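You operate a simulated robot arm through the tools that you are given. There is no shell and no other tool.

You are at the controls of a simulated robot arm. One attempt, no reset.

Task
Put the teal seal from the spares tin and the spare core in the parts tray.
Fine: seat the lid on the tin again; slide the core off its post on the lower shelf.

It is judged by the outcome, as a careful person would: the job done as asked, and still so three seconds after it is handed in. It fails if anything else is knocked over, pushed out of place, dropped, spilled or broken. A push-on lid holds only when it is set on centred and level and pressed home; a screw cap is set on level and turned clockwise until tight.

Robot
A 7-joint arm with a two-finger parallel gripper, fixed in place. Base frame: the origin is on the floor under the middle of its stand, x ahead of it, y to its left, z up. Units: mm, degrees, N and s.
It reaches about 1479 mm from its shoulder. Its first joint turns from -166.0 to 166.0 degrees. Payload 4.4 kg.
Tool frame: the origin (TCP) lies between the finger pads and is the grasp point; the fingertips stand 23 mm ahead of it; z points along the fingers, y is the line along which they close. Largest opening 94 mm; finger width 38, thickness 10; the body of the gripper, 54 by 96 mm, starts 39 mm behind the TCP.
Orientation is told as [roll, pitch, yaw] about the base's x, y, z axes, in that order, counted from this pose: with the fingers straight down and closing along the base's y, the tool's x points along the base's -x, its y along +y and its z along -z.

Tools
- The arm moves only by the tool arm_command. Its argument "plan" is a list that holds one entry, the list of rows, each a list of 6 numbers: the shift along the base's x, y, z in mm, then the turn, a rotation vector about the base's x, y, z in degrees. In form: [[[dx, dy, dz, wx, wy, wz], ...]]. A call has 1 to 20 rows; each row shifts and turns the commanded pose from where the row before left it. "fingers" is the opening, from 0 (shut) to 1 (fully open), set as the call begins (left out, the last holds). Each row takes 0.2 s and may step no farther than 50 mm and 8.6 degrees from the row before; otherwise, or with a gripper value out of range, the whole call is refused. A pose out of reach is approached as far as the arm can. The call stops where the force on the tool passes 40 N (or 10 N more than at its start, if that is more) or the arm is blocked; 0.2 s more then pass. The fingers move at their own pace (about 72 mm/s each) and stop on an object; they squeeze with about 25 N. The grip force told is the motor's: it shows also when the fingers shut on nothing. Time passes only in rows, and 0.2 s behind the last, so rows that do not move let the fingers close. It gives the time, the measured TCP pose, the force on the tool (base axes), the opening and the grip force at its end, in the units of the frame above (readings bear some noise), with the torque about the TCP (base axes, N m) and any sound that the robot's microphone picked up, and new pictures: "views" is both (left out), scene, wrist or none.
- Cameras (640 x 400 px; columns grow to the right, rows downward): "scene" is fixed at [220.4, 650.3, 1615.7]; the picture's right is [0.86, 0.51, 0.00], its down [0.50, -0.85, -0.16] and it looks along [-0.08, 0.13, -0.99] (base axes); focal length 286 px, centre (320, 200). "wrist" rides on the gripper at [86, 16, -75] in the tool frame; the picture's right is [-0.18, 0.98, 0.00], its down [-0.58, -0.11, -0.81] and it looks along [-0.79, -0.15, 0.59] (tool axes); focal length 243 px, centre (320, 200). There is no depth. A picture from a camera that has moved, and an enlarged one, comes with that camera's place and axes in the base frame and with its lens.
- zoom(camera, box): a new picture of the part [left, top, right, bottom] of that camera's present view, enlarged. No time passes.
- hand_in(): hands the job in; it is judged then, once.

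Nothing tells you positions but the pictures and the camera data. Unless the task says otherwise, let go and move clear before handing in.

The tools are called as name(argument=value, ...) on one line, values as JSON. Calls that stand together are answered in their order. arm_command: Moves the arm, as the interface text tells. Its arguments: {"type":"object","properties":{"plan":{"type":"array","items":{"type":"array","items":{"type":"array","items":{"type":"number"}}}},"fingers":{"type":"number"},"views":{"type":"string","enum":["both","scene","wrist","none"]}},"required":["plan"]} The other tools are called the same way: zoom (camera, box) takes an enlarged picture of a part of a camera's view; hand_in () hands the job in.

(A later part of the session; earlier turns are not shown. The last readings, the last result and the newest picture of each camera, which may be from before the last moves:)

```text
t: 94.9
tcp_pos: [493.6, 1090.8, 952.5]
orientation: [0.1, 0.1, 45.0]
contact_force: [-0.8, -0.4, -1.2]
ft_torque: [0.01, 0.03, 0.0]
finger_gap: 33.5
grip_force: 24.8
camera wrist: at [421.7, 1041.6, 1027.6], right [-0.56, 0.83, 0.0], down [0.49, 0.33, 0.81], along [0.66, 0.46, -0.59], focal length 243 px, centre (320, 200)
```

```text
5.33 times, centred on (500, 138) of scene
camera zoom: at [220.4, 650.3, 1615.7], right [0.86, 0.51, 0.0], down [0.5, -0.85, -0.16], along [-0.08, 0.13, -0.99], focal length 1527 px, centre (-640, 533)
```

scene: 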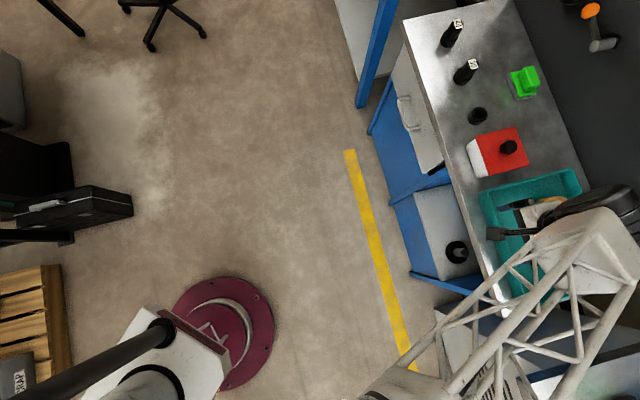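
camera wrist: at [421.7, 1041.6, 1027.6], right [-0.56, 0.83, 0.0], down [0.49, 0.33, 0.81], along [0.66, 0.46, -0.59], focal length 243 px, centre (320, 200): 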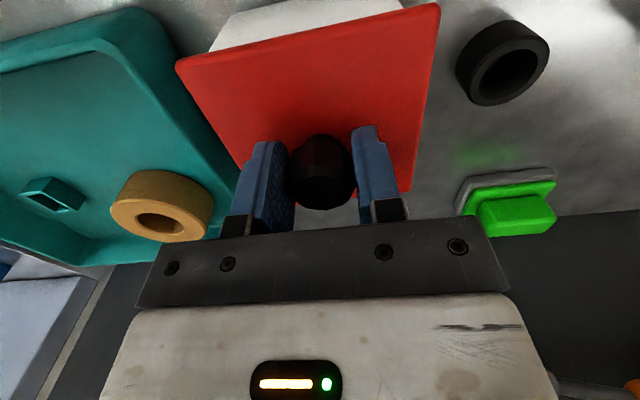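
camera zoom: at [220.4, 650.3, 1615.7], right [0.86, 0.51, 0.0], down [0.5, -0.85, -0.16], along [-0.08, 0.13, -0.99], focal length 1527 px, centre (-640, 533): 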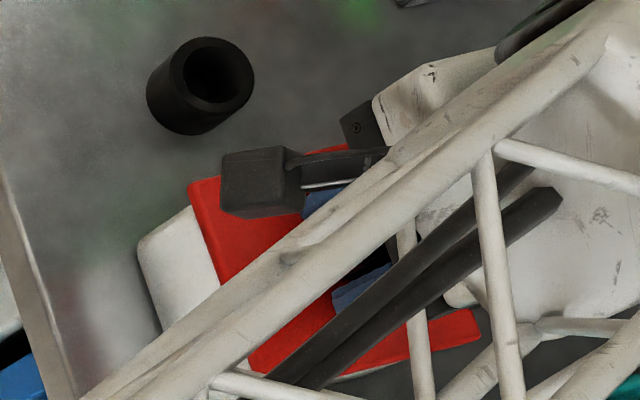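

arm_command(plan=[[[0, 0, -2, 0, 0, 0], [0, 0, -2, 0, 0, 0], [0, 0, 0, 0, 0, 0]]], views="none")

arm_command(plan=[[[0, 0, -1, 0, 0, 0], [0, 0, 0, 0, 0, 0]]], views="none")

arm_command(plan=[[[0, 0, -0.5, 0, 0, 0], [0, 0, 0, 0, 0, 0]]], views="none")

```text
t: 95.7
tcp_pos: [493.7, 1091.8, 948.5]
orientation: [0.2, 0.2, 45.1]
contact_force: [0.0, 0.0, -1.2]
ft_torque: [0.04, 0.01, -0.01]
finger_gap: 33.1
grip_force: 25.0
```

```text
t: 96.3
tcp_pos: [492.8, 1091.2, 947.9]
orientation: [0.0, 0.1, 45.0]
contact_force: [-0.2, 0.8, -0.8]
ft_torque: [-0.02, 0.0, 0.0]
finger_gap: 33.5
grip_force: 24.9
```

```text
t: 96.9
tcp_pos: [492.7, 1090.5, 948.0]
orientation: [0.1, 0.1, 44.9]
contact_force: [0.2, -0.6, 0.3]
ft_torque: [-0.06, 0.02, -0.05]
finger_gap: 33.3
grip_force: 24.6
```

arm_command(plan=[[[0, 0, -0.5, 0, 0, 0], [0, 0, 0, 0, 0, 0]]], views="none")

arm_command(plan=[[[0, 0, -0.5, 0, 0, 0], [0, 0, 0, 0, 0, 0]]], views="none")

arm_command(plan=[[[0, 0, -0.5, 0, 0, 0], [0, 0, 0, 0, 0, 0]]], views="wrist")

```text
t: 97.5
tcp_pos: [493.1, 1090.9, 947.6]
orientation: [0.1, 0.0, 44.9]
contact_force: [1.7, -0.6, 3.7]
ft_torque: [-0.21, -0.19, 0.01]
finger_gap: 33.2
grip_force: 25.2
```

```text
t: 98.1
tcp_pos: [492.1, 1090.2, 947.0]
orientation: [0.1, 0.0, 44.9]
contact_force: [-2.8, -0.8, 10.9]
ft_torque: [-0.25, 0.02, 0.0]
finger_gap: 33.3
grip_force: 25.5
```

```text
t: 98.7
tcp_pos: [493.5, 1089.7, 948.1]
orientation: [0.1, 0.0, 45.0]
contact_force: [0.5, 6.0, 17.4]
ft_torque: [0.04, -0.19, 0.0]
finger_gap: 33.4
grip_force: 25.3
camera wrist: at [421.8, 1041.8, 1022.0], right [-0.56, 0.83, 0.0], down [0.49, 0.33, 0.81], along [0.66, 0.46, -0.59], focal length 243 px, centre (320, 200)
```

wrist: 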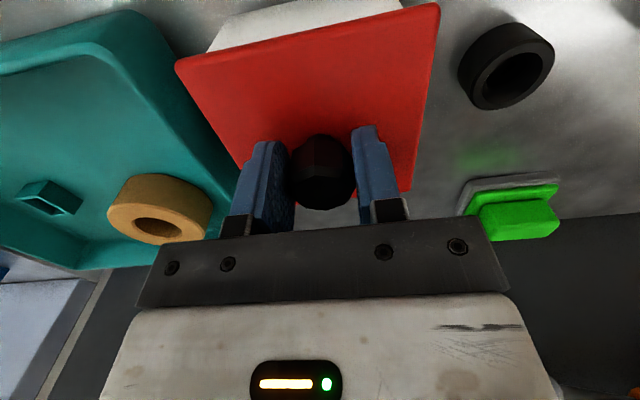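

Contact is even with small torque. I'll ease off, release, move aside, and compare the lid with its original picture.

arm_command(plan=[[[0, 0, 1.3, 0, 0, 0], [0, 0, 0, 0, 0, 0]]], views="none")

arm_command(plan=[[[0, 0, 0, 0, 0, 0], [0, 0, 0, 0, 0, 0], [0, 0, 0, 0, 0, 0], [0, 0, 10, 0, 0, 0], [0, 0, 25, 0, 0, 0], [0, 0, 30, 0, 0, 0], [0, 0, 25, 0, 0, 0], [11, -43, 0, 0, 0, 0], [11, -43, 0, 0, 0, 0], [11, -43, 0, 0, 0, 0], [11, -43, 0, 0, 0, 0], [11, -43, 0, 0, 0, 0], [0, 0, 0, 0, 0, 0]]], fingers=0.65)

zoom(camera="scene", box=[420, 100, 580, 200])

```text
t: 99.3
tcp_pos: [493.4, 1089.3, 946.3]
orientation: [0.1, 0.1, 45.1]
contact_force: [4.1, 3.4, 15.0]
ft_torque: [0.09, -0.38, -0.01]
finger_gap: 33.2
grip_force: 24.8
```

```text
t: 102.1
tcp_pos: [547.1, 873.4, 1034.8]
orientation: [0.1, 0.0, 45.0]
contact_force: [0.4, -0.3, -0.2]
ft_torque: [-0.01, 0.01, 0.02]
finger_gap: 61.0
grip_force: 0.1
camera wrist: at [476.5, 824.6, 1110.5], right [-0.56, 0.83, 0.0], down [0.49, 0.33, 0.81], along [0.66, 0.46, -0.59], focal length 243 px, centre (320, 200)
```

scene: 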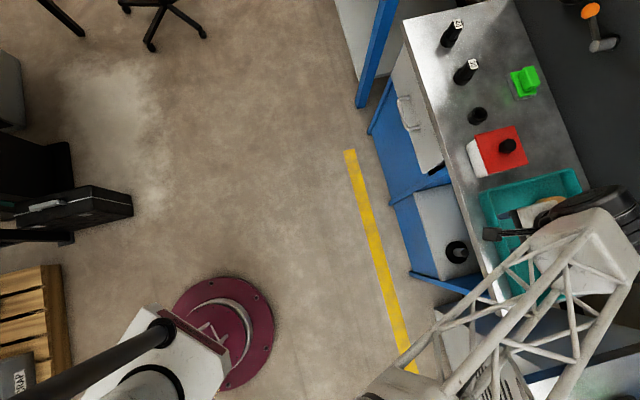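
wrist: 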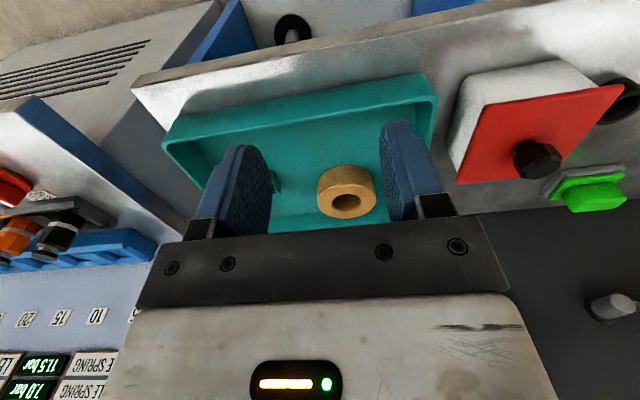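

```text
4.00 times, centred on (500, 150) of scene
camera zoom: at [220.4, 650.3, 1615.7], right [0.86, 0.51, 0.0], down [0.5, -0.85, -0.16], along [-0.08, 0.13, -0.99], focal length 1145 px, centre (-400, 400)
```

zoom: 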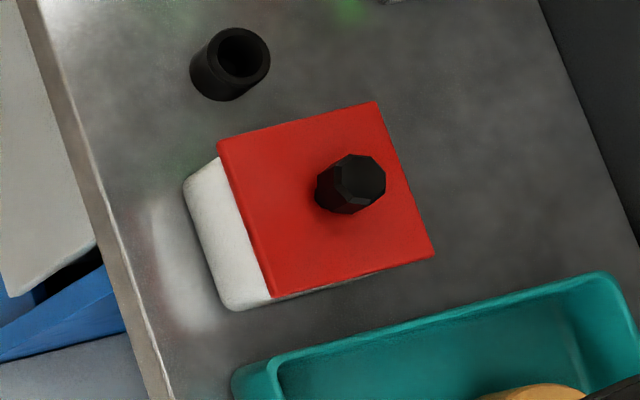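

zoom(camera="scene", box=[460, 115, 540, 185])

zoom(camera="wrist", box=[430, 40, 640, 200])

```text
5.71 times, centred on (500, 150) of scene
camera zoom: at [220.4, 650.3, 1615.7], right [0.86, 0.51, 0.0], down [0.5, -0.85, -0.16], along [-0.08, 0.13, -0.99], focal length 1636 px, centre (-709, 486)
```

zoom: 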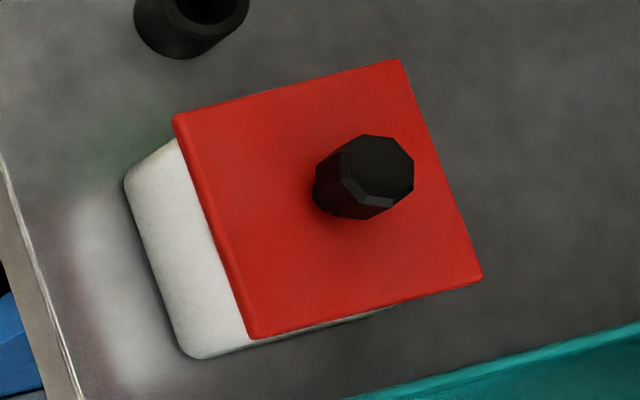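

```text
2.50 times, centred on (535, 120) of wrist
camera zoom: at [476.5, 824.6, 1110.5], right [-0.56, 0.83, 0.0], down [0.49, 0.33, 0.81], along [0.66, 0.46, -0.59], focal length 606 px, centre (-218, 400)
```

zoom: 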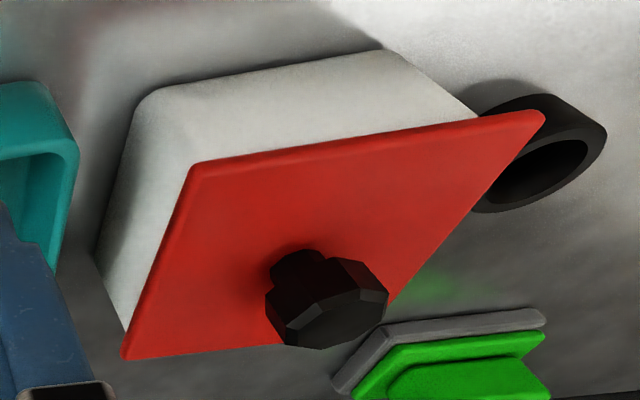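

The lid's back corner now looks slightly off, so I want the side view again. I'll go back in front of the tin, tilted forward, to inspect the gap.

arm_command(plan=[[[-41.6, 21, 0, 0, 0, 0], [-41.6, 21, 0, 0, 0, 0], [-41.6, 21, 0, 0, 0, 0], [-41.6, 21, 0, 0, 0, 0], [-41.6, 21, 0, 0, 0, 0], [0, 0, -23, 5.42, -5.42, 0], [0, 0, -23, 5.42, -5.42, 0], [0, 0, -23, 5.42, -5.42, 0], [0, 0, -23, 5.42, -5.42, 0], [0, 0, -22, 5.42, -5.42, 0], [0, 0, -22, 5.42, -5.42, 0], [0, 0, 0, 0, 0, 0]]], fingers=1, views="wrist")

zoom(camera="wrist", box=[240, 130, 400, 230])

zoom(camera="wrist", box=[255, 165, 315, 202])

zoom(camera="wrist", box=[305, 160, 365, 197])

```text
t: 104.7
tcp_pos: [340.5, 982.6, 901.4]
orientation: [0.2, -46.1, 45.1]
contact_force: [-0.4, 0.5, -0.3]
ft_torque: [-0.01, -0.02, 0.01]
finger_gap: 93.8
grip_force: 0.0
camera wrist: at [249.3, 914.0, 891.5], right [-0.61, 0.78, 0.13], down [-0.05, -0.2, 0.98], along [0.79, 0.59, 0.16], focal length 243 px, centre (320, 200)
```

wrist: 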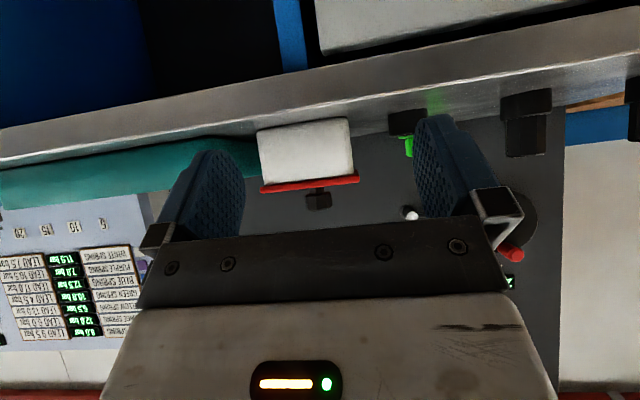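

```text
4.00 times, centred on (320, 180) of wrist
camera zoom: at [249.3, 914.0, 891.5], right [-0.61, 0.78, 0.13], down [-0.05, -0.2, 0.98], along [0.79, 0.59, 0.16], focal length 970 px, centre (320, 280)
```

zoom: 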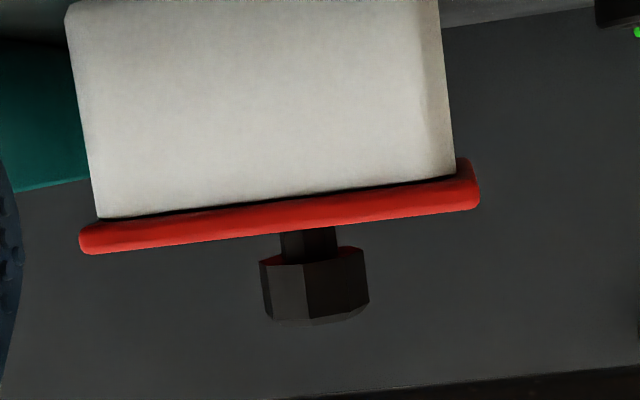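

```text
10.67 times, centred on (285, 184) of wrist
camera zoom: at [249.3, 914.0, 891.5], right [-0.61, 0.78, 0.13], down [-0.05, -0.2, 0.98], along [0.79, 0.59, 0.16], focal length 2588 px, centre (693, 376)
```

zoom: 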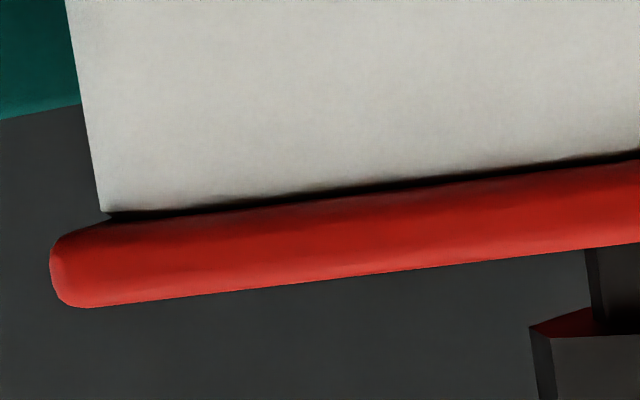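

```text
10.67 times, centred on (335, 178) of wrist
camera zoom: at [249.3, 914.0, 891.5], right [-0.61, 0.78, 0.13], down [-0.05, -0.2, 0.98], along [0.79, 0.59, 0.16], focal length 2588 px, centre (160, 429)
```

zoom: 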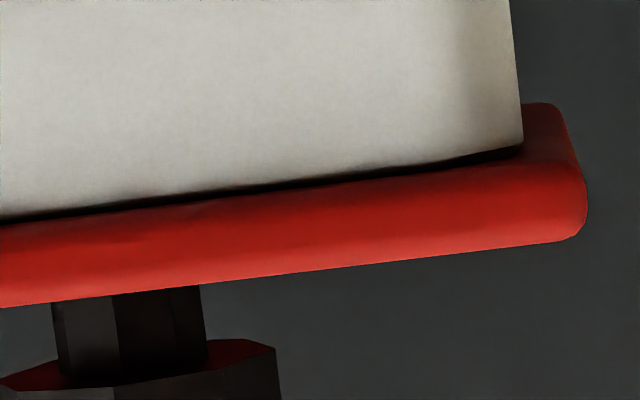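

The lid is level, but by the overhangs it is now about 1.7 mm past centre the other way. I'll return upright over the knob and centre it more carefully.

arm_command(plan=[[[0, 0, 22, -5.42, 5.42, 0], [0, 0, 22, -5.42, 5.42, 0], [0, 0, 23, -5.42, 5.42, 0], [0, 0, 23, -5.42, 5.42, 0], [0, 0, 23, -5.42, 5.42, 0], [0, 0, 23, -5.42, 5.42, 0], [38.15, 27.9, 0, 0, 0, 0], [38.15, 27.9, 0, 0, 0, 0], [38.15, 27.9, 0, 0, 0, 0], [38.15, 27.9, 0, 0, 0, 0], [0, 0, -20, 0, 0, 0], [0, 0, -22, 0, 0, 0], [0, 0, 0, 0, 0, 0]]], fingers=0.6, views="wrist")

zoom(camera="wrist", box=[240, 60, 400, 160])

arm_command(plan=[[[0, 0, 0, 0, 0, 0]]], views="none")

arm_command(plan=[[[0, 0, 0, 0, 0, 0]]], views="none")

arm_command(plan=[[[0, 0, 0, 0, 0, 0]]], views="none")

```text
t: 107.5
tcp_pos: [490.7, 1092.0, 994.6]
orientation: [0.1, 0.1, 44.9]
contact_force: [0.1, 1.0, -0.2]
ft_torque: [0.02, 0.01, 0.02]
finger_gap: 56.4
grip_force: 0.0
camera wrist: at [420.8, 1043.5, 1069.9], right [-0.56, 0.83, 0.0], down [0.49, 0.33, 0.81], along [0.66, 0.46, -0.59], focal length 243 px, centre (320, 200)
```

wrist: 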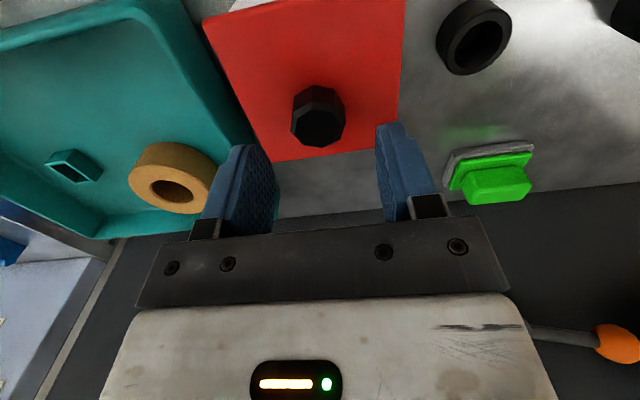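

```text
4.00 times, centred on (320, 110) of wrist
camera zoom: at [420.8, 1043.5, 1069.9], right [-0.56, 0.83, 0.0], down [0.49, 0.33, 0.81], along [0.66, 0.46, -0.59], focal length 970 px, centre (320, 560)
```

zoom: 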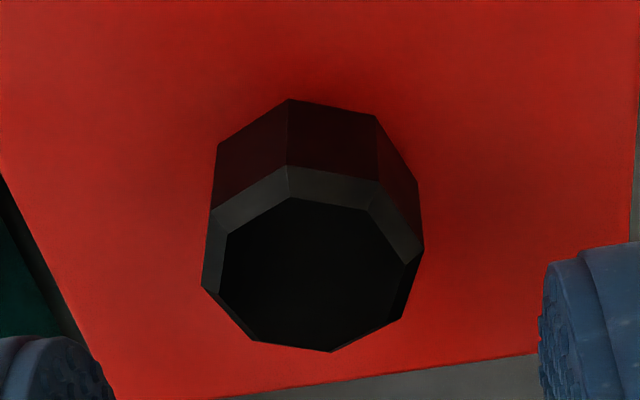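

```text
t: 107.9
tcp_pos: [492.0, 1092.4, 995.0]
orientation: [0.2, 0.0, 45.0]
contact_force: [0.4, -0.2, -0.6]
ft_torque: [-0.02, 0.02, 0.04]
finger_gap: 56.5
grip_force: 0.1
```

```text
t: 108.3
tcp_pos: [491.0, 1091.8, 994.8]
orientation: [0.0, 0.0, 45.0]
contact_force: [0.6, 0.2, 0.4]
ft_torque: [0.0, 0.0, 0.0]
finger_gap: 56.3
grip_force: 0.0
```

```text
t: 108.7
tcp_pos: [491.9, 1092.3, 994.9]
orientation: [0.1, 0.1, 45.0]
contact_force: [-0.6, 0.4, 1.2]
ft_torque: [-0.03, -0.01, 0.0]
finger_gap: 56.4
grip_force: 0.0
```

The knob is within 1 mm of my axis. I'll correct, descend, grip, lift it a touch, shift (+1.1, −1.0) mm to its original centre, and set it down lightly.

arm_command(plan=[[[0.5, -0.7, 0, 0, 0, 0], [0, 0, -15, 0, 0, 0], [0, 0, -15, 0, 0, 0], [0, 0, -10, 0, 0, 0], [0, 0, -7, 0, 0, 0], [0, 0, 0, 0, 0, 0]]], views="none")

arm_command(plan=[[[0, 0, 0, 0, 0, 0], [0, 0, 0, 0, 0, 0], [0, 0, 0, 0, 0, 0], [0, 0, 0, 0, 0, 0]]], fingers=0, views="wrist")

arm_command(plan=[[[0, 0, 1, 0, 0, 0], [0, 0, 0, 0, 0, 0]]], views="none")

arm_command(plan=[[[0, 0, 1, 0, 0, 0], [0, 0, 0, 0, 0, 0]]], views="none")

arm_command(plan=[[[0, 0, 1, 0, 0, 0], [0, 0, 0, 0, 0, 0]]], views="none")

```text
t: 110.1
tcp_pos: [491.7, 1092.7, 947.1]
orientation: [0.2, 0.0, 45.0]
contact_force: [-0.8, -0.3, 0.6]
ft_torque: [-0.01, 0.02, -0.01]
finger_gap: 56.4
grip_force: 0.0
```

```text
t: 111.1
tcp_pos: [492.3, 1092.0, 947.4]
orientation: [0.1, 0.1, 44.9]
contact_force: [0.7, -0.8, 0.9]
ft_torque: [-0.02, -0.12, 0.02]
finger_gap: 33.3
grip_force: 25.4
camera wrist: at [421.1, 1043.7, 1022.6], right [-0.56, 0.83, 0.0], down [0.49, 0.33, 0.81], along [0.66, 0.46, -0.59], focal length 243 px, centre (320, 200)
```

wrist: 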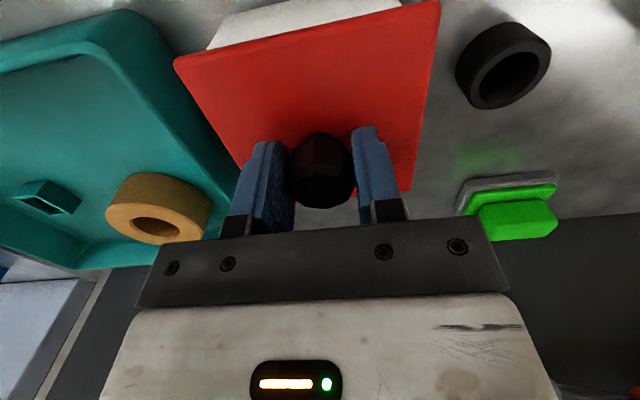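

```text
t: 111.7
tcp_pos: [492.3, 1092.2, 947.6]
orientation: [0.0, 0.1, 45.0]
contact_force: [-0.4, -1.1, 0.2]
ft_torque: [-0.01, 0.01, -0.05]
finger_gap: 33.5
grip_force: 24.7
```

```text
t: 112.3
tcp_pos: [493.1, 1091.8, 949.2]
orientation: [0.1, 0.0, 45.0]
contact_force: [0.2, -0.3, 0.0]
ft_torque: [0.01, 0.0, 0.01]
finger_gap: 33.2
grip_force: 24.4
```

```text
t: 112.9
tcp_pos: [491.7, 1091.8, 950.5]
orientation: [0.1, 0.1, 45.0]
contact_force: [-0.3, 0.1, -1.4]
ft_torque: [0.0, 0.0, -0.02]
finger_gap: 33.3
grip_force: 25.1
```

arm_command(plan=[[[1.1, -1.0, 0, 0, 0, 0], [0, 0, 0, 0, 0, 0], [0, 0, -1.5, 0, 0, 0], [0, 0, -1, 0, 0, 0], [0, 0, 0, 0, 0, 0]]], views="none")

arm_command(plan=[[[0, 0, -0.5, 0, 0, 0], [0, 0, 0, 0, 0, 0]]], views="none")

arm_command(plan=[[[0, 0, -0.5, 0, 0, 0], [0, 0, 0, 0, 0, 0]]], views="none")

```text
t: 114.1
tcp_pos: [493.4, 1089.6, 948.2]
orientation: [0.1, 0.1, 45.1]
contact_force: [-0.1, 0.0, -1.1]
ft_torque: [0.01, 0.01, -0.01]
finger_gap: 33.3
grip_force: 24.6
```

```text
t: 114.7
tcp_pos: [494.9, 1090.9, 947.9]
orientation: [0.1, 0.0, 45.0]
contact_force: [-0.5, -0.9, 1.8]
ft_torque: [-0.16, -0.02, -0.02]
finger_gap: 33.5
grip_force: 24.9
```

```text
t: 115.3
tcp_pos: [494.0, 1090.0, 947.5]
orientation: [0.1, 0.0, 45.0]
contact_force: [3.9, 0.3, 7.3]
ft_torque: [-0.22, -0.12, 0.05]
finger_gap: 33.4
grip_force: 24.7
```

Light contact made. I'll release here and check the position from the fixed camera.

arm_command(plan=[[[0, 0, 0.5, 0, 0, 0], [0, 0, 0, 0, 0, 0]]], views="none")

arm_command(plan=[[[0, 0, 0, 0, 0, 0], [0, 0, 0, 0, 0, 0], [0, 0, 0, 0, 0, 0], [0, 0, 10, 0, 0, 0], [0, 0, 25, 0, 0, 0], [0, 0, 30, 0, 0, 0], [0, 0, 25, 0, 0, 0], [11, -43, 0, 0, 0, 0], [11, -43, 0, 0, 0, 0], [11, -43, 0, 0, 0, 0], [11, -43, 0, 0, 0, 0], [11, -43, 0, 0, 0, 0], [0, 0, 0, 0, 0, 0]]], fingers=0.6, views="wrist")

zoom(camera="scene", box=[420, 100, 580, 200])

```text
t: 115.9
tcp_pos: [493.8, 1090.6, 948.7]
orientation: [0.1, 0.0, 44.9]
contact_force: [3.6, 0.3, 10.0]
ft_torque: [-0.01, -0.26, -0.02]
finger_gap: 33.5
grip_force: 25.1
```

```text
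t: 118.7
tcp_pos: [548.8, 877.9, 1037.1]
orientation: [0.1, 0.1, 45.0]
contact_force: [-0.1, 0.2, -0.7]
ft_torque: [-0.02, 0.01, 0.0]
finger_gap: 56.5
grip_force: 0.0
camera wrist: at [478.2, 828.6, 1111.6], right [-0.56, 0.83, 0.0], down [0.49, 0.33, 0.81], along [0.66, 0.46, -0.59], focal length 243 px, centre (320, 200)
```

wrist: 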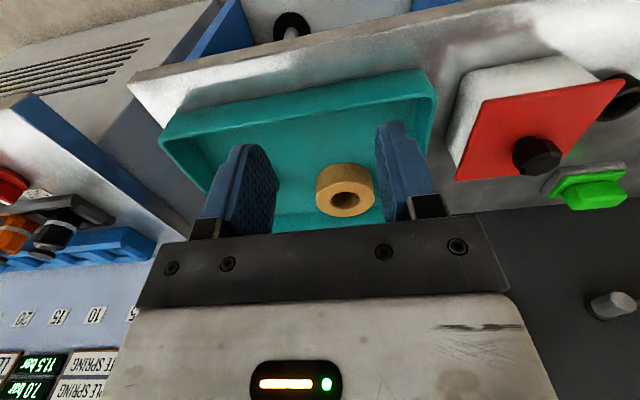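

```text
4.00 times, centred on (500, 150) of scene
camera zoom: at [220.4, 650.3, 1615.7], right [0.86, 0.51, 0.0], down [0.5, -0.85, -0.16], along [-0.08, 0.13, -0.99], focal length 1145 px, centre (-400, 400)
```

zoom: 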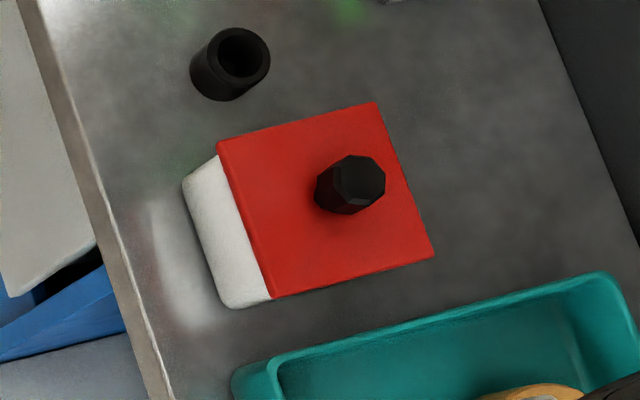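

Relative to the tin body, the lid now matches the original within about half a millimetre. I'll press it down with closed fingers, centred on the knob.

arm_command(plan=[[[-11, 43, 0, 0, 0, 0], [-11, 43, 0, 0, 0, 0], [-11, 43, 0, 0, 0, 0], [-11, 43, 0, 0, 0, 0], [-11, 43, 0, 0, 0, 0], [0, 0, -25, 0, 0, 0], [0, 0, -20, 0, 0, 0], [0, 0, -12, 0, 0, 0], [0, 0, 0, 0, 0, 0]]], fingers=0, views="wrist")

zoom(camera="wrist", box=[200, 60, 440, 230])

```text
t: 120.7
tcp_pos: [495.0, 1090.8, 980.6]
orientation: [0.1, 0.0, 45.0]
contact_force: [-0.3, -0.8, -0.4]
ft_torque: [0.03, 0.01, 0.01]
finger_gap: 0.1
grip_force: 25.0
camera wrist: at [422.4, 1042.7, 1056.6], right [-0.56, 0.83, 0.0], down [0.49, 0.33, 0.81], along [0.66, 0.46, -0.59], focal length 243 px, centre (320, 200)
```

wrist: 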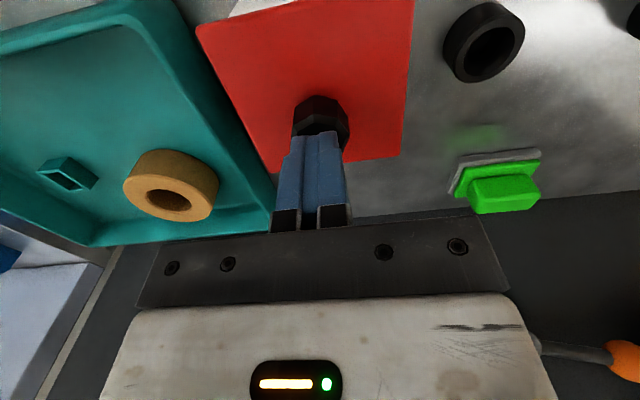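

```text
2.35 times, centred on (320, 145) of wrist
camera zoom: at [422.4, 1042.7, 1056.6], right [-0.56, 0.83, 0.0], down [0.49, 0.33, 0.81], along [0.66, 0.46, -0.59], focal length 571 px, centre (320, 329)
```

zoom: 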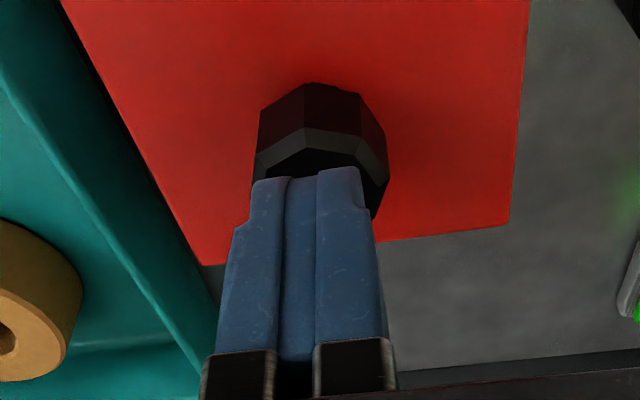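

arm_command(plan=[[[0, 0, -4, 0, 0, 0], [0, 0, -1, 0, 0, 0], [0, 0, 0, 0, 0, 0]]], views="none")

arm_command(plan=[[[0, 0, -1, 0, 0, 0], [0, 0, 0, 0, 0, 0]]], views="none")

arm_command(plan=[[[0, 0, -1, 0, 0, 0], [0, 0, 0, 0, 0, 0]]], views="none")

```text
t: 121.5
tcp_pos: [494.4, 1090.5, 976.0]
orientation: [0.1, 0.1, 45.0]
contact_force: [0.1, -0.1, -1.1]
ft_torque: [-0.01, -0.03, 0.01]
finger_gap: 0.0
grip_force: 24.9
```

```text
t: 122.1
tcp_pos: [493.8, 1091.7, 974.6]
orientation: [0.1, 0.2, 45.0]
contact_force: [0.5, -0.7, -0.2]
ft_torque: [-0.03, -0.01, 0.01]
finger_gap: 0.0
grip_force: 24.9
```

```text
t: 122.7
tcp_pos: [492.8, 1091.1, 974.8]
orientation: [0.2, 0.0, 45.1]
contact_force: [3.6, 0.9, 8.2]
ft_torque: [0.04, -0.07, 0.01]
finger_gap: 0.0
grip_force: 25.1
```

arm_command(plan=[[[0, 0, -1, 0, 0, 0], [0, 0, 0, 0, 0, 0]]], views="none")

arm_command(plan=[[[0, 0, -0.6, 0, 0, 0], [0, 0, 0, 0, 0, 0], [0, 0, 0, 0, 0, 0]]], views="none")

```text
t: 123.3
tcp_pos: [493.9, 1090.8, 974.5]
orientation: [0.1, -0.1, 45.0]
contact_force: [2.7, -2.4, 22.0]
ft_torque: [-0.07, -0.1, 0.01]
finger_gap: 0.0
grip_force: 25.1
```

```text
t: 124.1
tcp_pos: [493.9, 1091.3, 975.3]
orientation: [0.1, -0.1, 45.0]
contact_force: [3.0, 5.8, 37.1]
ft_torque: [0.12, -0.11, 0.01]
finger_gap: 0.0
grip_force: 25.1
```

37 N applied with no travel, so the lid is hard down. I'll lift off and do a very gentle pull test on the knob to see whether it now holds.

arm_command(plan=[[[0, 0, 3, 0, 0, 0], [0, 0, 15, 0, 0, 0], [0, 0, 10, 0, 0, 0], [0, 0, 0, 0, 0, 0], [0, 0, 0, 0, 0, 0]]], fingers=0.6, views="wrist")

zoom(camera="wrist", box=[240, 60, 400, 160])

```text
t: 125.3
tcp_pos: [494.2, 1090.0, 998.9]
orientation: [0.1, 0.1, 45.0]
contact_force: [-0.4, -0.5, 0.0]
ft_torque: [-0.03, 0.01, 0.0]
finger_gap: 56.3
grip_force: 0.1
camera wrist: at [421.9, 1042.0, 1074.0], right [-0.56, 0.83, 0.0], down [0.49, 0.33, 0.81], along [0.66, 0.46, -0.59], focal length 243 px, centre (320, 200)
```

wrist: 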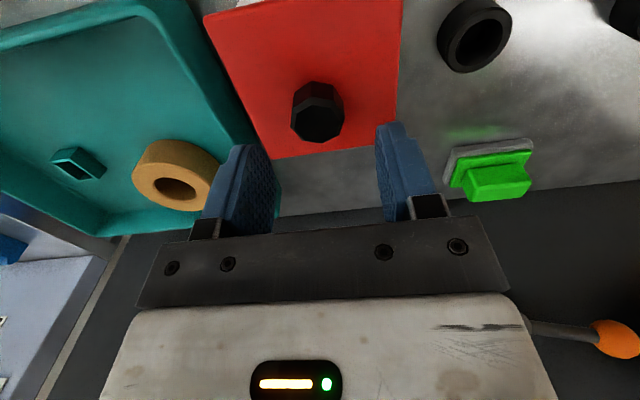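

```text
4.00 times, centred on (320, 110) of wrist
camera zoom: at [421.9, 1042.0, 1074.0], right [-0.56, 0.83, 0.0], down [0.49, 0.33, 0.81], along [0.66, 0.46, -0.59], focal length 970 px, centre (320, 560)
```

zoom: 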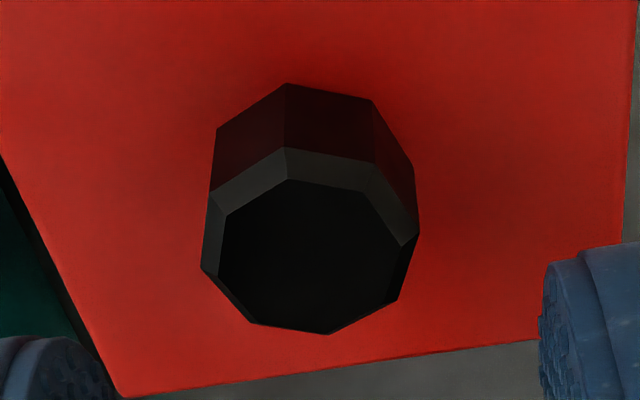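

arm_command(plan=[[[0.7, -1.0, 0, 0, 0, 0], [0, 0, -17, 0, 0, 0], [0, 0, -17, 0, 0, 0], [0, 0, -10, 0, 0, 0], [0, 0, -7, 0, 0, 0], [0, 0, 0, 0, 0, 0]]], views="none")

arm_command(plan=[[[0, 0, 0, 0, 0, 0], [0, 0, 0, 0, 0, 0], [0, 0, 0, 0, 0, 0], [0, 0, 0, 0, 0, 0]]], fingers=0, views="none")

arm_command(plan=[[[0, 0, 0.4, 0, 0, 0], [0, 0, 0, 0, 0, 0]]], views="none")

arm_command(plan=[[[0, 0, 0.4, 0, 0, 0], [0, 0, 0, 0, 0, 0]]], views="none")

arm_command(plan=[[[0, 0, 0.4, 0, 0, 0], [0, 0, 0, 0, 0, 0]]], views="none")

```text
t: 126.7
tcp_pos: [494.1, 1087.8, 948.3]
orientation: [0.2, 0.1, 45.0]
contact_force: [-0.7, 0.4, -0.1]
ft_torque: [0.05, 0.02, -0.03]
finger_gap: 56.3
grip_force: 0.0
```

```text
t: 127.7
tcp_pos: [493.9, 1088.6, 948.3]
orientation: [0.1, 0.1, 45.0]
contact_force: [0.0, -0.4, 2.3]
ft_torque: [-0.1, -0.07, -0.02]
finger_gap: 33.6
grip_force: 24.9
```

```text
t: 128.3
tcp_pos: [494.6, 1089.8, 950.1]
orientation: [0.1, 0.1, 45.0]
contact_force: [0.6, 0.3, 0.2]
ft_torque: [-0.01, -0.08, -0.02]
finger_gap: 33.1
grip_force: 25.2
```

```text
t: 128.9
tcp_pos: [494.0, 1090.8, 950.0]
orientation: [0.1, 0.1, 45.0]
contact_force: [-0.4, -0.6, 0.1]
ft_torque: [0.01, 0.0, 0.0]
finger_gap: 33.3
grip_force: 24.5
```

```text
t: 129.5
tcp_pos: [494.0, 1089.3, 949.7]
orientation: [0.1, 0.1, 45.0]
contact_force: [0.4, -0.4, 0.0]
ft_torque: [0.01, -0.03, 0.01]
finger_gap: 33.4
grip_force: 24.9
```

arm_command(plan=[[[0, 0, 0.5, 0, 0, 0], [0, 0, 0, 0, 0, 0]]], views="none")

arm_command(plan=[[[0, 0, 0.5, 0, 0, 0], [0, 0, 0, 0, 0, 0]]], views="none")

arm_command(plan=[[[0, 0, 0.5, 0, 0, 0], [0, 0, 0, 0, 0, 0]]], views="wrist")

zoom(camera="scene", box=[440, 100, 560, 175])

```text
t: 130.1
tcp_pos: [494.8, 1089.3, 950.0]
orientation: [0.1, 0.1, 45.0]
contact_force: [-0.4, 0.4, 0.5]
ft_torque: [0.0, -0.01, -0.03]
finger_gap: 33.3
grip_force: 24.6
```

```text
t: 130.7
tcp_pos: [493.9, 1090.1, 950.3]
orientation: [0.1, 0.1, 45.0]
contact_force: [-0.3, 0.0, -0.9]
ft_torque: [-0.05, 0.0, 0.05]
finger_gap: 33.5
grip_force: 25.0
```

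```text
t: 131.3
tcp_pos: [494.5, 1089.1, 952.0]
orientation: [0.1, 0.1, 45.0]
contact_force: [0.5, 0.1, -0.9]
ft_torque: [0.0, 0.0, -0.03]
finger_gap: 33.5
grip_force: 25.2
camera wrist: at [423.0, 1041.0, 1026.7], right [-0.56, 0.83, 0.0], down [0.49, 0.33, 0.81], along [0.66, 0.46, -0.59], focal length 243 px, centre (320, 200)
```

wrist: 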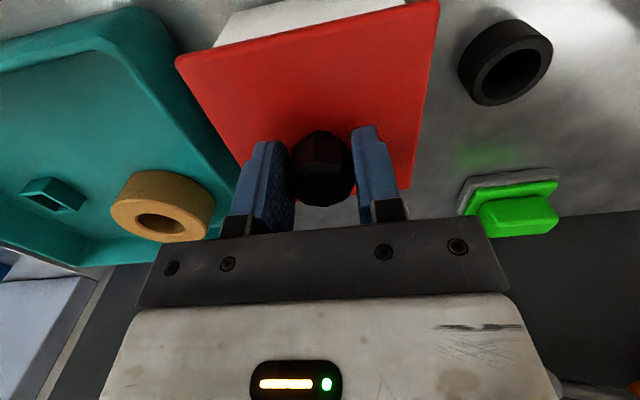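

```text
5.33 times, centred on (500, 138) of scene
camera zoom: at [220.4, 650.3, 1615.7], right [0.86, 0.51, 0.0], down [0.5, -0.85, -0.16], along [-0.08, 0.13, -0.99], focal length 1527 px, centre (-640, 533)
```

zoom: 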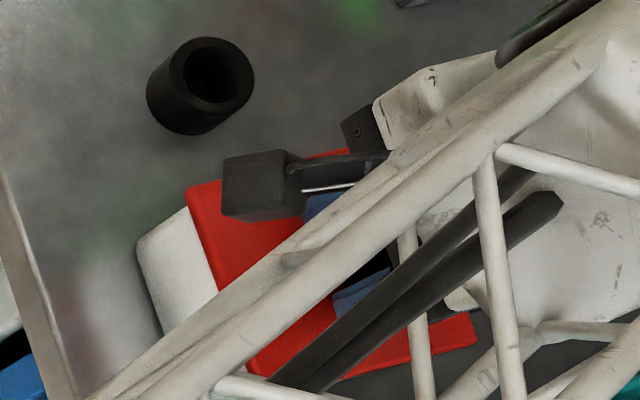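

The lid still lifts freely, so I'll re-seat it once more. I'll shift it back to the original centre, press it while gripped, and then compare against my original overhang measurements.

arm_command(plan=[[[0, 0, 1, 0, 0, 0], [-1.6, 1.2, 0, 0, 0, 0], [0, 0, 0, 0, 0, 0], [0, 0, -2, 0, 0, 0], [0, 0, -1, 0, 0, 0], [0, 0, 0, 0, 0, 0]]], views="none")

arm_command(plan=[[[0, 0, -0.5, 0, 0, 0], [0, 0, 0, 0, 0, 0]]], views="none")

arm_command(plan=[[[0, 0, -0.5, 0, 0, 0], [0, 0, 0, 0, 0, 0]]], views="none")

arm_command(plan=[[[0, 0, -0.5, 0, 0, 0], [0, 0, 0, 0, 0, 0]]], views="none")

```text
t: 132.7
tcp_pos: [492.8, 1089.8, 949.3]
orientation: [0.0, 0.1, 44.9]
contact_force: [-0.6, 0.6, -0.7]
ft_torque: [-0.02, -0.02, 0.0]
finger_gap: 33.4
grip_force: 25.1
```

```text
t: 133.3
tcp_pos: [492.1, 1090.5, 949.9]
orientation: [0.0, 0.1, 45.0]
contact_force: [0.3, -0.3, -1.7]
ft_torque: [-0.05, -0.01, 0.01]
finger_gap: 33.5
grip_force: 25.0
```

```text
t: 133.9
tcp_pos: [492.3, 1090.5, 950.3]
orientation: [0.1, 0.1, 45.1]
contact_force: [-1.3, -0.3, 2.8]
ft_torque: [-0.2, -0.01, -0.05]
finger_gap: 33.2
grip_force: 24.6
```

```text
t: 134.5
tcp_pos: [493.5, 1090.8, 948.9]
orientation: [0.2, 0.1, 45.1]
contact_force: [-1.7, 0.7, 5.9]
ft_torque: [-0.27, -0.15, 0.0]
finger_gap: 33.2
grip_force: 25.2
```

arm_command(plan=[[[0, 0, -0.5, 0, 0, 0], [0, 0, -0.5, 0, 0, 0], [0, 0, 0, 0, 0, 0]]], views="none")

arm_command(plan=[[[0, 0, 0.8, 0, 0, 0], [0, 0, 0, 0, 0, 0]]], views="none")

arm_command(plan=[[[0, 0, 0, 0, 0, 0], [0, 0, 0, 0, 0, 0], [0, 0, 0, 0, 0, 0], [0, 0, 10, 0, 0, 0], [0, 0, 25, 0, 0, 0], [0, 0, 15, 0, 0, 0], [0, 0, 0, 0, 0, 0]]], fingers=0.6, views="wrist")

zoom(camera="wrist", box=[240, 60, 400, 160])

```text
t: 135.3
tcp_pos: [492.2, 1091.1, 949.3]
orientation: [0.1, 0.1, 45.0]
contact_force: [-4.1, 3.6, 19.4]
ft_torque: [-0.15, -0.02, 0.03]
finger_gap: 33.3
grip_force: 24.8
```

```text
t: 135.9
tcp_pos: [492.7, 1089.8, 948.9]
orientation: [0.1, 0.0, 45.0]
contact_force: [0.5, 7.1, 22.0]
ft_torque: [0.09, -0.24, 0.03]
finger_gap: 33.1
grip_force: 25.2
```

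```text
t: 137.5
tcp_pos: [493.4, 1091.7, 997.4]
orientation: [0.1, 0.2, 45.0]
contact_force: [-0.1, 0.4, 0.3]
ft_torque: [0.02, 0.01, -0.01]
finger_gap: 56.4
grip_force: 0.0
camera wrist: at [421.9, 1042.2, 1072.6], right [-0.56, 0.83, 0.0], down [0.49, 0.33, 0.81], along [0.66, 0.46, -0.59], focal length 243 px, centre (320, 200)
```

wrist: 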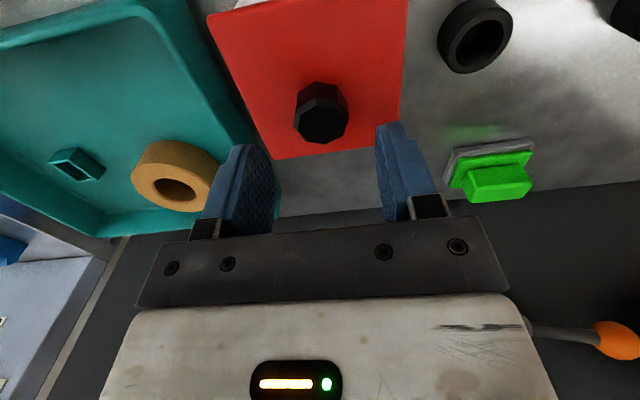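

```text
4.00 times, centred on (320, 110) of wrist
camera zoom: at [421.9, 1042.2, 1072.6], right [-0.56, 0.83, 0.0], down [0.49, 0.33, 0.81], along [0.66, 0.46, -0.59], focal length 970 px, centre (320, 560)
```

zoom: 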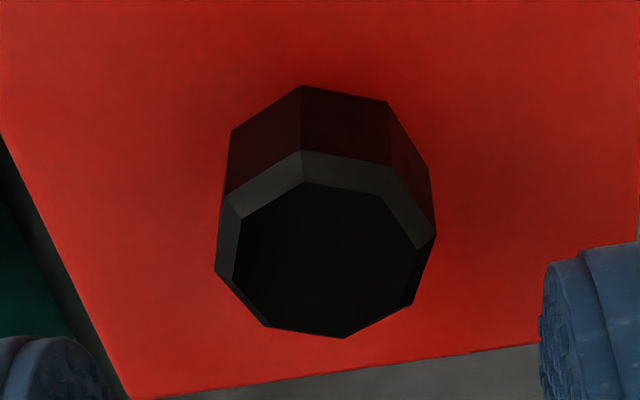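

arm_command(plan=[[[0, 0, 38.7, 0, 0, 0], [-40, -27.4, 0, 0, 0, 0], [-40, -27.4, 0, 0, 0, 0], [-40, -27.4, 0, 0, 0, 0], [-39.9, -27.3, 0, 0, 0, 0], [0, 0, 0, 0, 0, 0]]], fingers=1, views="wrist")

zoom(camera="wrist", box=[240, 130, 440, 255])

zoom(camera="wrist", box=[260, 140, 320, 200])

zoom(camera="wrist", box=[320, 140, 380, 200])

```text
t: 138.9
tcp_pos: [330.9, 979.5, 1035.8]
orientation: [0.1, 0.0, 45.0]
contact_force: [-0.1, -0.4, -0.5]
ft_torque: [0.03, 0.0, -0.01]
finger_gap: 94.1
grip_force: 0.1
camera wrist: at [260.4, 931.6, 1110.6], right [-0.56, 0.83, 0.0], down [0.49, 0.33, 0.81], along [0.66, 0.46, -0.59], focal length 243 px, centre (320, 200)
```

wrist: 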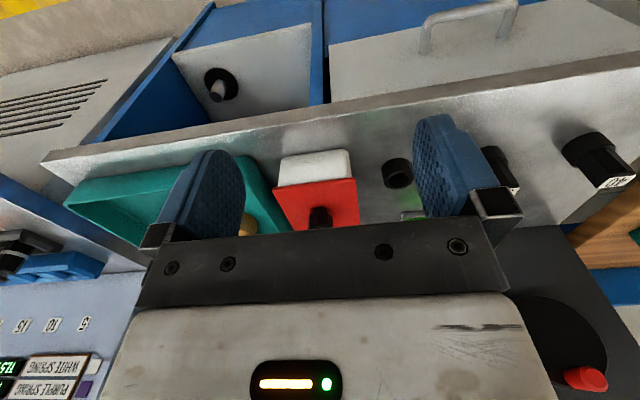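

```text
3.20 times, centred on (340, 192) of wrist
camera zoom: at [260.4, 931.6, 1110.6], right [-0.56, 0.83, 0.0], down [0.49, 0.33, 0.81], along [0.66, 0.46, -0.59], focal length 776 px, centre (256, 224)
```

zoom: 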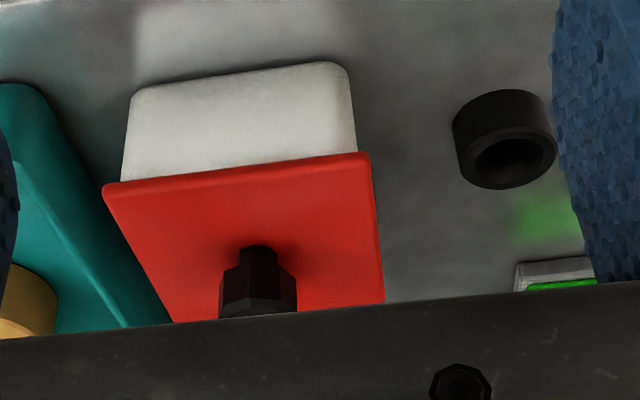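

```text
6.67 times, centred on (290, 170) of wrist
camera zoom: at [260.4, 931.6, 1110.6], right [-0.56, 0.83, 0.0], down [0.49, 0.33, 0.81], along [0.66, 0.46, -0.59], focal length 1618 px, centre (520, 400)
```

zoom: 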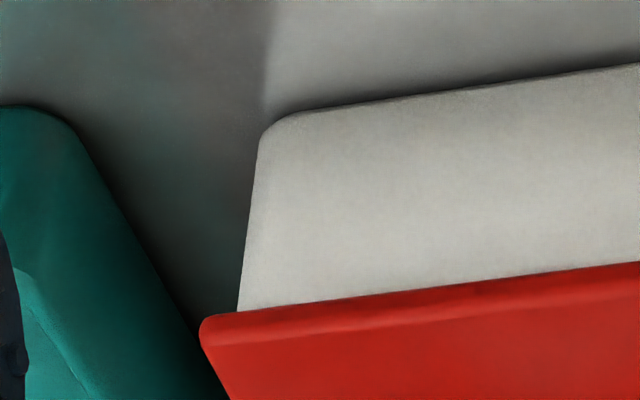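

```text
6.67 times, centred on (350, 170) of wrist
camera zoom: at [260.4, 931.6, 1110.6], right [-0.56, 0.83, 0.0], down [0.49, 0.33, 0.81], along [0.66, 0.46, -0.59], focal length 1618 px, centre (120, 400)
```

zoom: 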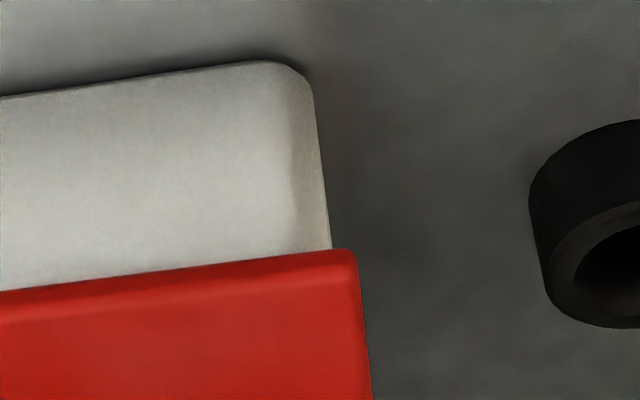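

From the same viewpoint as my original picture, the lid is now within about 1 mm of its original centre, at the same height and level. I'll give it one final short, firm, centred press with closed fingers.

arm_command(plan=[[[39.9, 27.6, 0, 0, 0, 0], [39.9, 27.6, 0, 0, 0, 0], [39.8, 27.6, 0, 0, 0, 0], [39.8, 27.7, 0, 0, 0, 0], [0, 0, -25, 0, 0, 0], [0, 0, -20, 0, 0, 0], [0, 0, -11, 0, 0, 0], [0, 0, 0, 0, 0, 0]]], fingers=0, views="wrist")

zoom(camera="wrist", box=[200, 60, 440, 230])

```text
t: 140.7
tcp_pos: [490.8, 1091.5, 979.4]
orientation: [0.1, 0.2, 44.9]
contact_force: [-0.2, -0.4, -0.6]
ft_torque: [-0.02, 0.0, -0.01]
finger_gap: 0.0
grip_force: 24.9
camera wrist: at [420.4, 1042.8, 1054.8], right [-0.56, 0.83, 0.0], down [0.49, 0.33, 0.81], along [0.66, 0.46, -0.59], focal length 243 px, centre (320, 200)
```

wrist: 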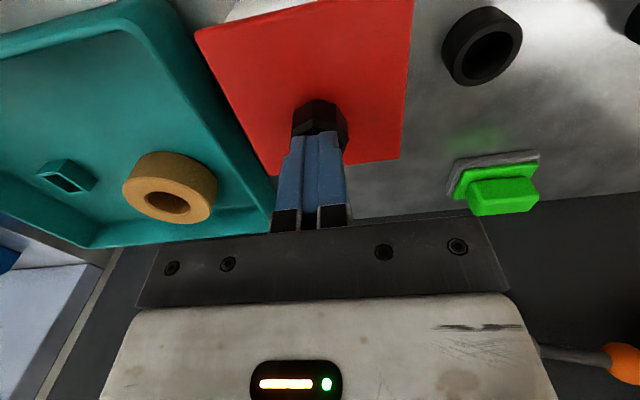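

```text
2.35 times, centred on (320, 145) of wrist
camera zoom: at [420.4, 1042.8, 1054.8], right [-0.56, 0.83, 0.0], down [0.49, 0.33, 0.81], along [0.66, 0.46, -0.59], focal length 571 px, centre (320, 329)
```

zoom: 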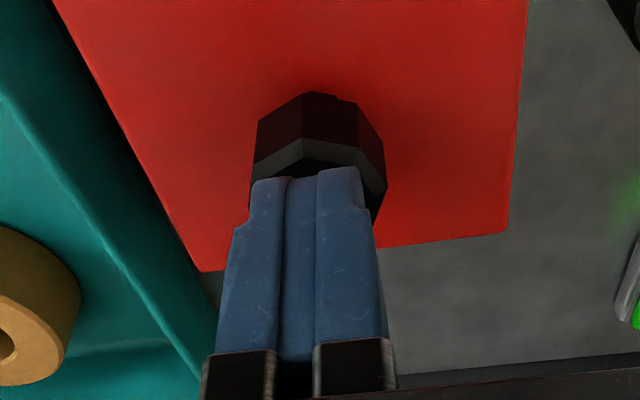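

arm_command(plan=[[[0, 0, -4, 0, 0, 0], [0, 0, -1.5, 0, 0, 0], [0, 0, -1.2, 0, 0, 0], [0, 0, -1.2, 0, 0, 0]]], views="none")

arm_command(plan=[[[0, 0, -0.8, 0, 0, 0]]], views="none")

```text
t: 141.7
tcp_pos: [493.1, 1090.9, 975.4]
orientation: [0.1, -0.1, 45.0]
contact_force: [-3.8, -4.1, 18.1]
ft_torque: [-0.12, 0.09, -0.01]
finger_gap: 0.1
grip_force: 25.4
```

```text
t: 142.1
tcp_pos: [492.8, 1090.7, 975.4]
orientation: [0.1, -0.1, 45.1]
contact_force: [-5.0, -8.2, 29.6]
ft_torque: [-0.22, 0.12, 0.04]
finger_gap: 0.0
grip_force: 24.9
```

arm_command(plan=[[[0, 0, -0.5, 0, 0, 0]]], views="none")

arm_command(plan=[[[0, 0, 3, 0, 0, 0], [0, 0, 15, 0, 0, 0], [0, 0, 25, 0, 0, 0], [0, 0, 20, 0, 0, 0], [11, -43, 0, 0, 0, 0], [11, -43, 0, 0, 0, 0], [11, -43, 0, 0, 0, 0], [11, -43, 0, 0, 0, 0], [11, -43, 0, 0, 0, 0], [0, 0, 0, 0, 0, 0]]], fingers=0.6)

zoom(camera="scene", box=[420, 100, 580, 200])

```text
t: 142.5
tcp_pos: [493.2, 1091.4, 974.7]
orientation: [0.0, -0.1, 45.0]
contact_force: [-3.2, -8.0, 37.9]
ft_torque: [-0.22, 0.1, 0.0]
finger_gap: 0.0
grip_force: 25.0
```

```text
t: 144.7
tcp_pos: [546.5, 874.8, 1034.5]
orientation: [0.0, 0.0, 45.0]
contact_force: [0.0, -0.4, -0.4]
ft_torque: [0.02, -0.01, 0.0]
finger_gap: 56.5
grip_force: 0.1
camera wrist: at [474.8, 826.4, 1110.0], right [-0.56, 0.83, 0.0], down [0.49, 0.33, 0.81], along [0.66, 0.46, -0.59], focal length 243 px, centre (320, 200)
```

scene: 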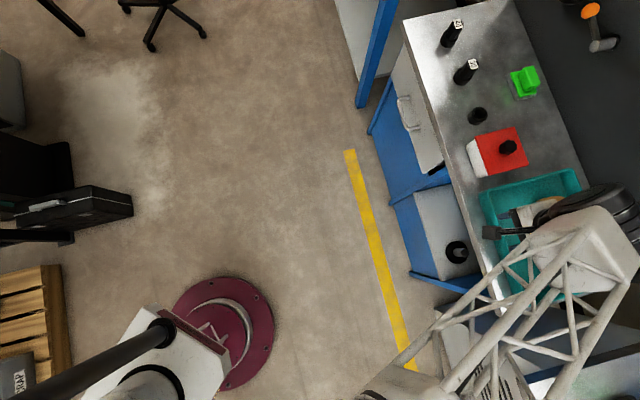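
wrist: 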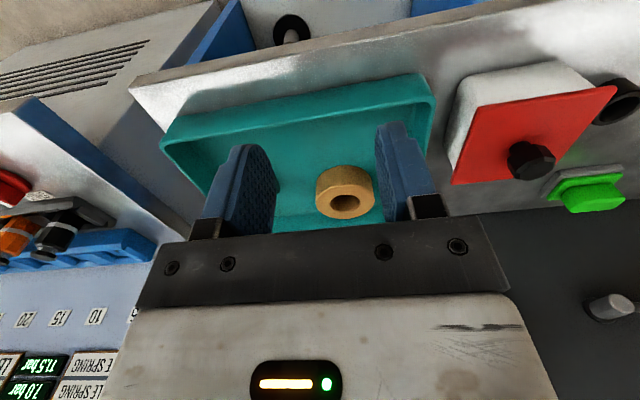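

```text
4.00 times, centred on (500, 150) of scene
camera zoom: at [220.4, 650.3, 1615.7], right [0.86, 0.51, 0.0], down [0.5, -0.85, -0.16], along [-0.08, 0.13, -0.99], focal length 1145 px, centre (-400, 400)
```

zoom: 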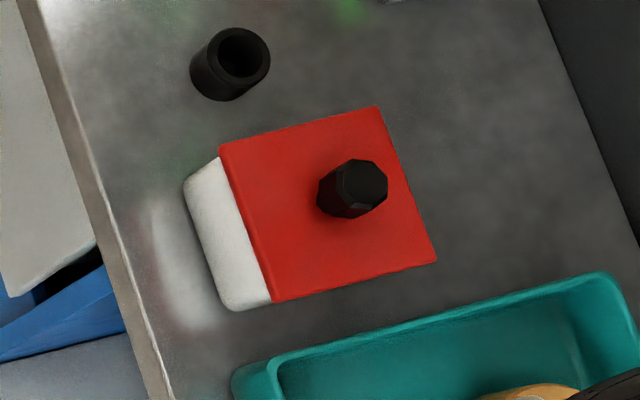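

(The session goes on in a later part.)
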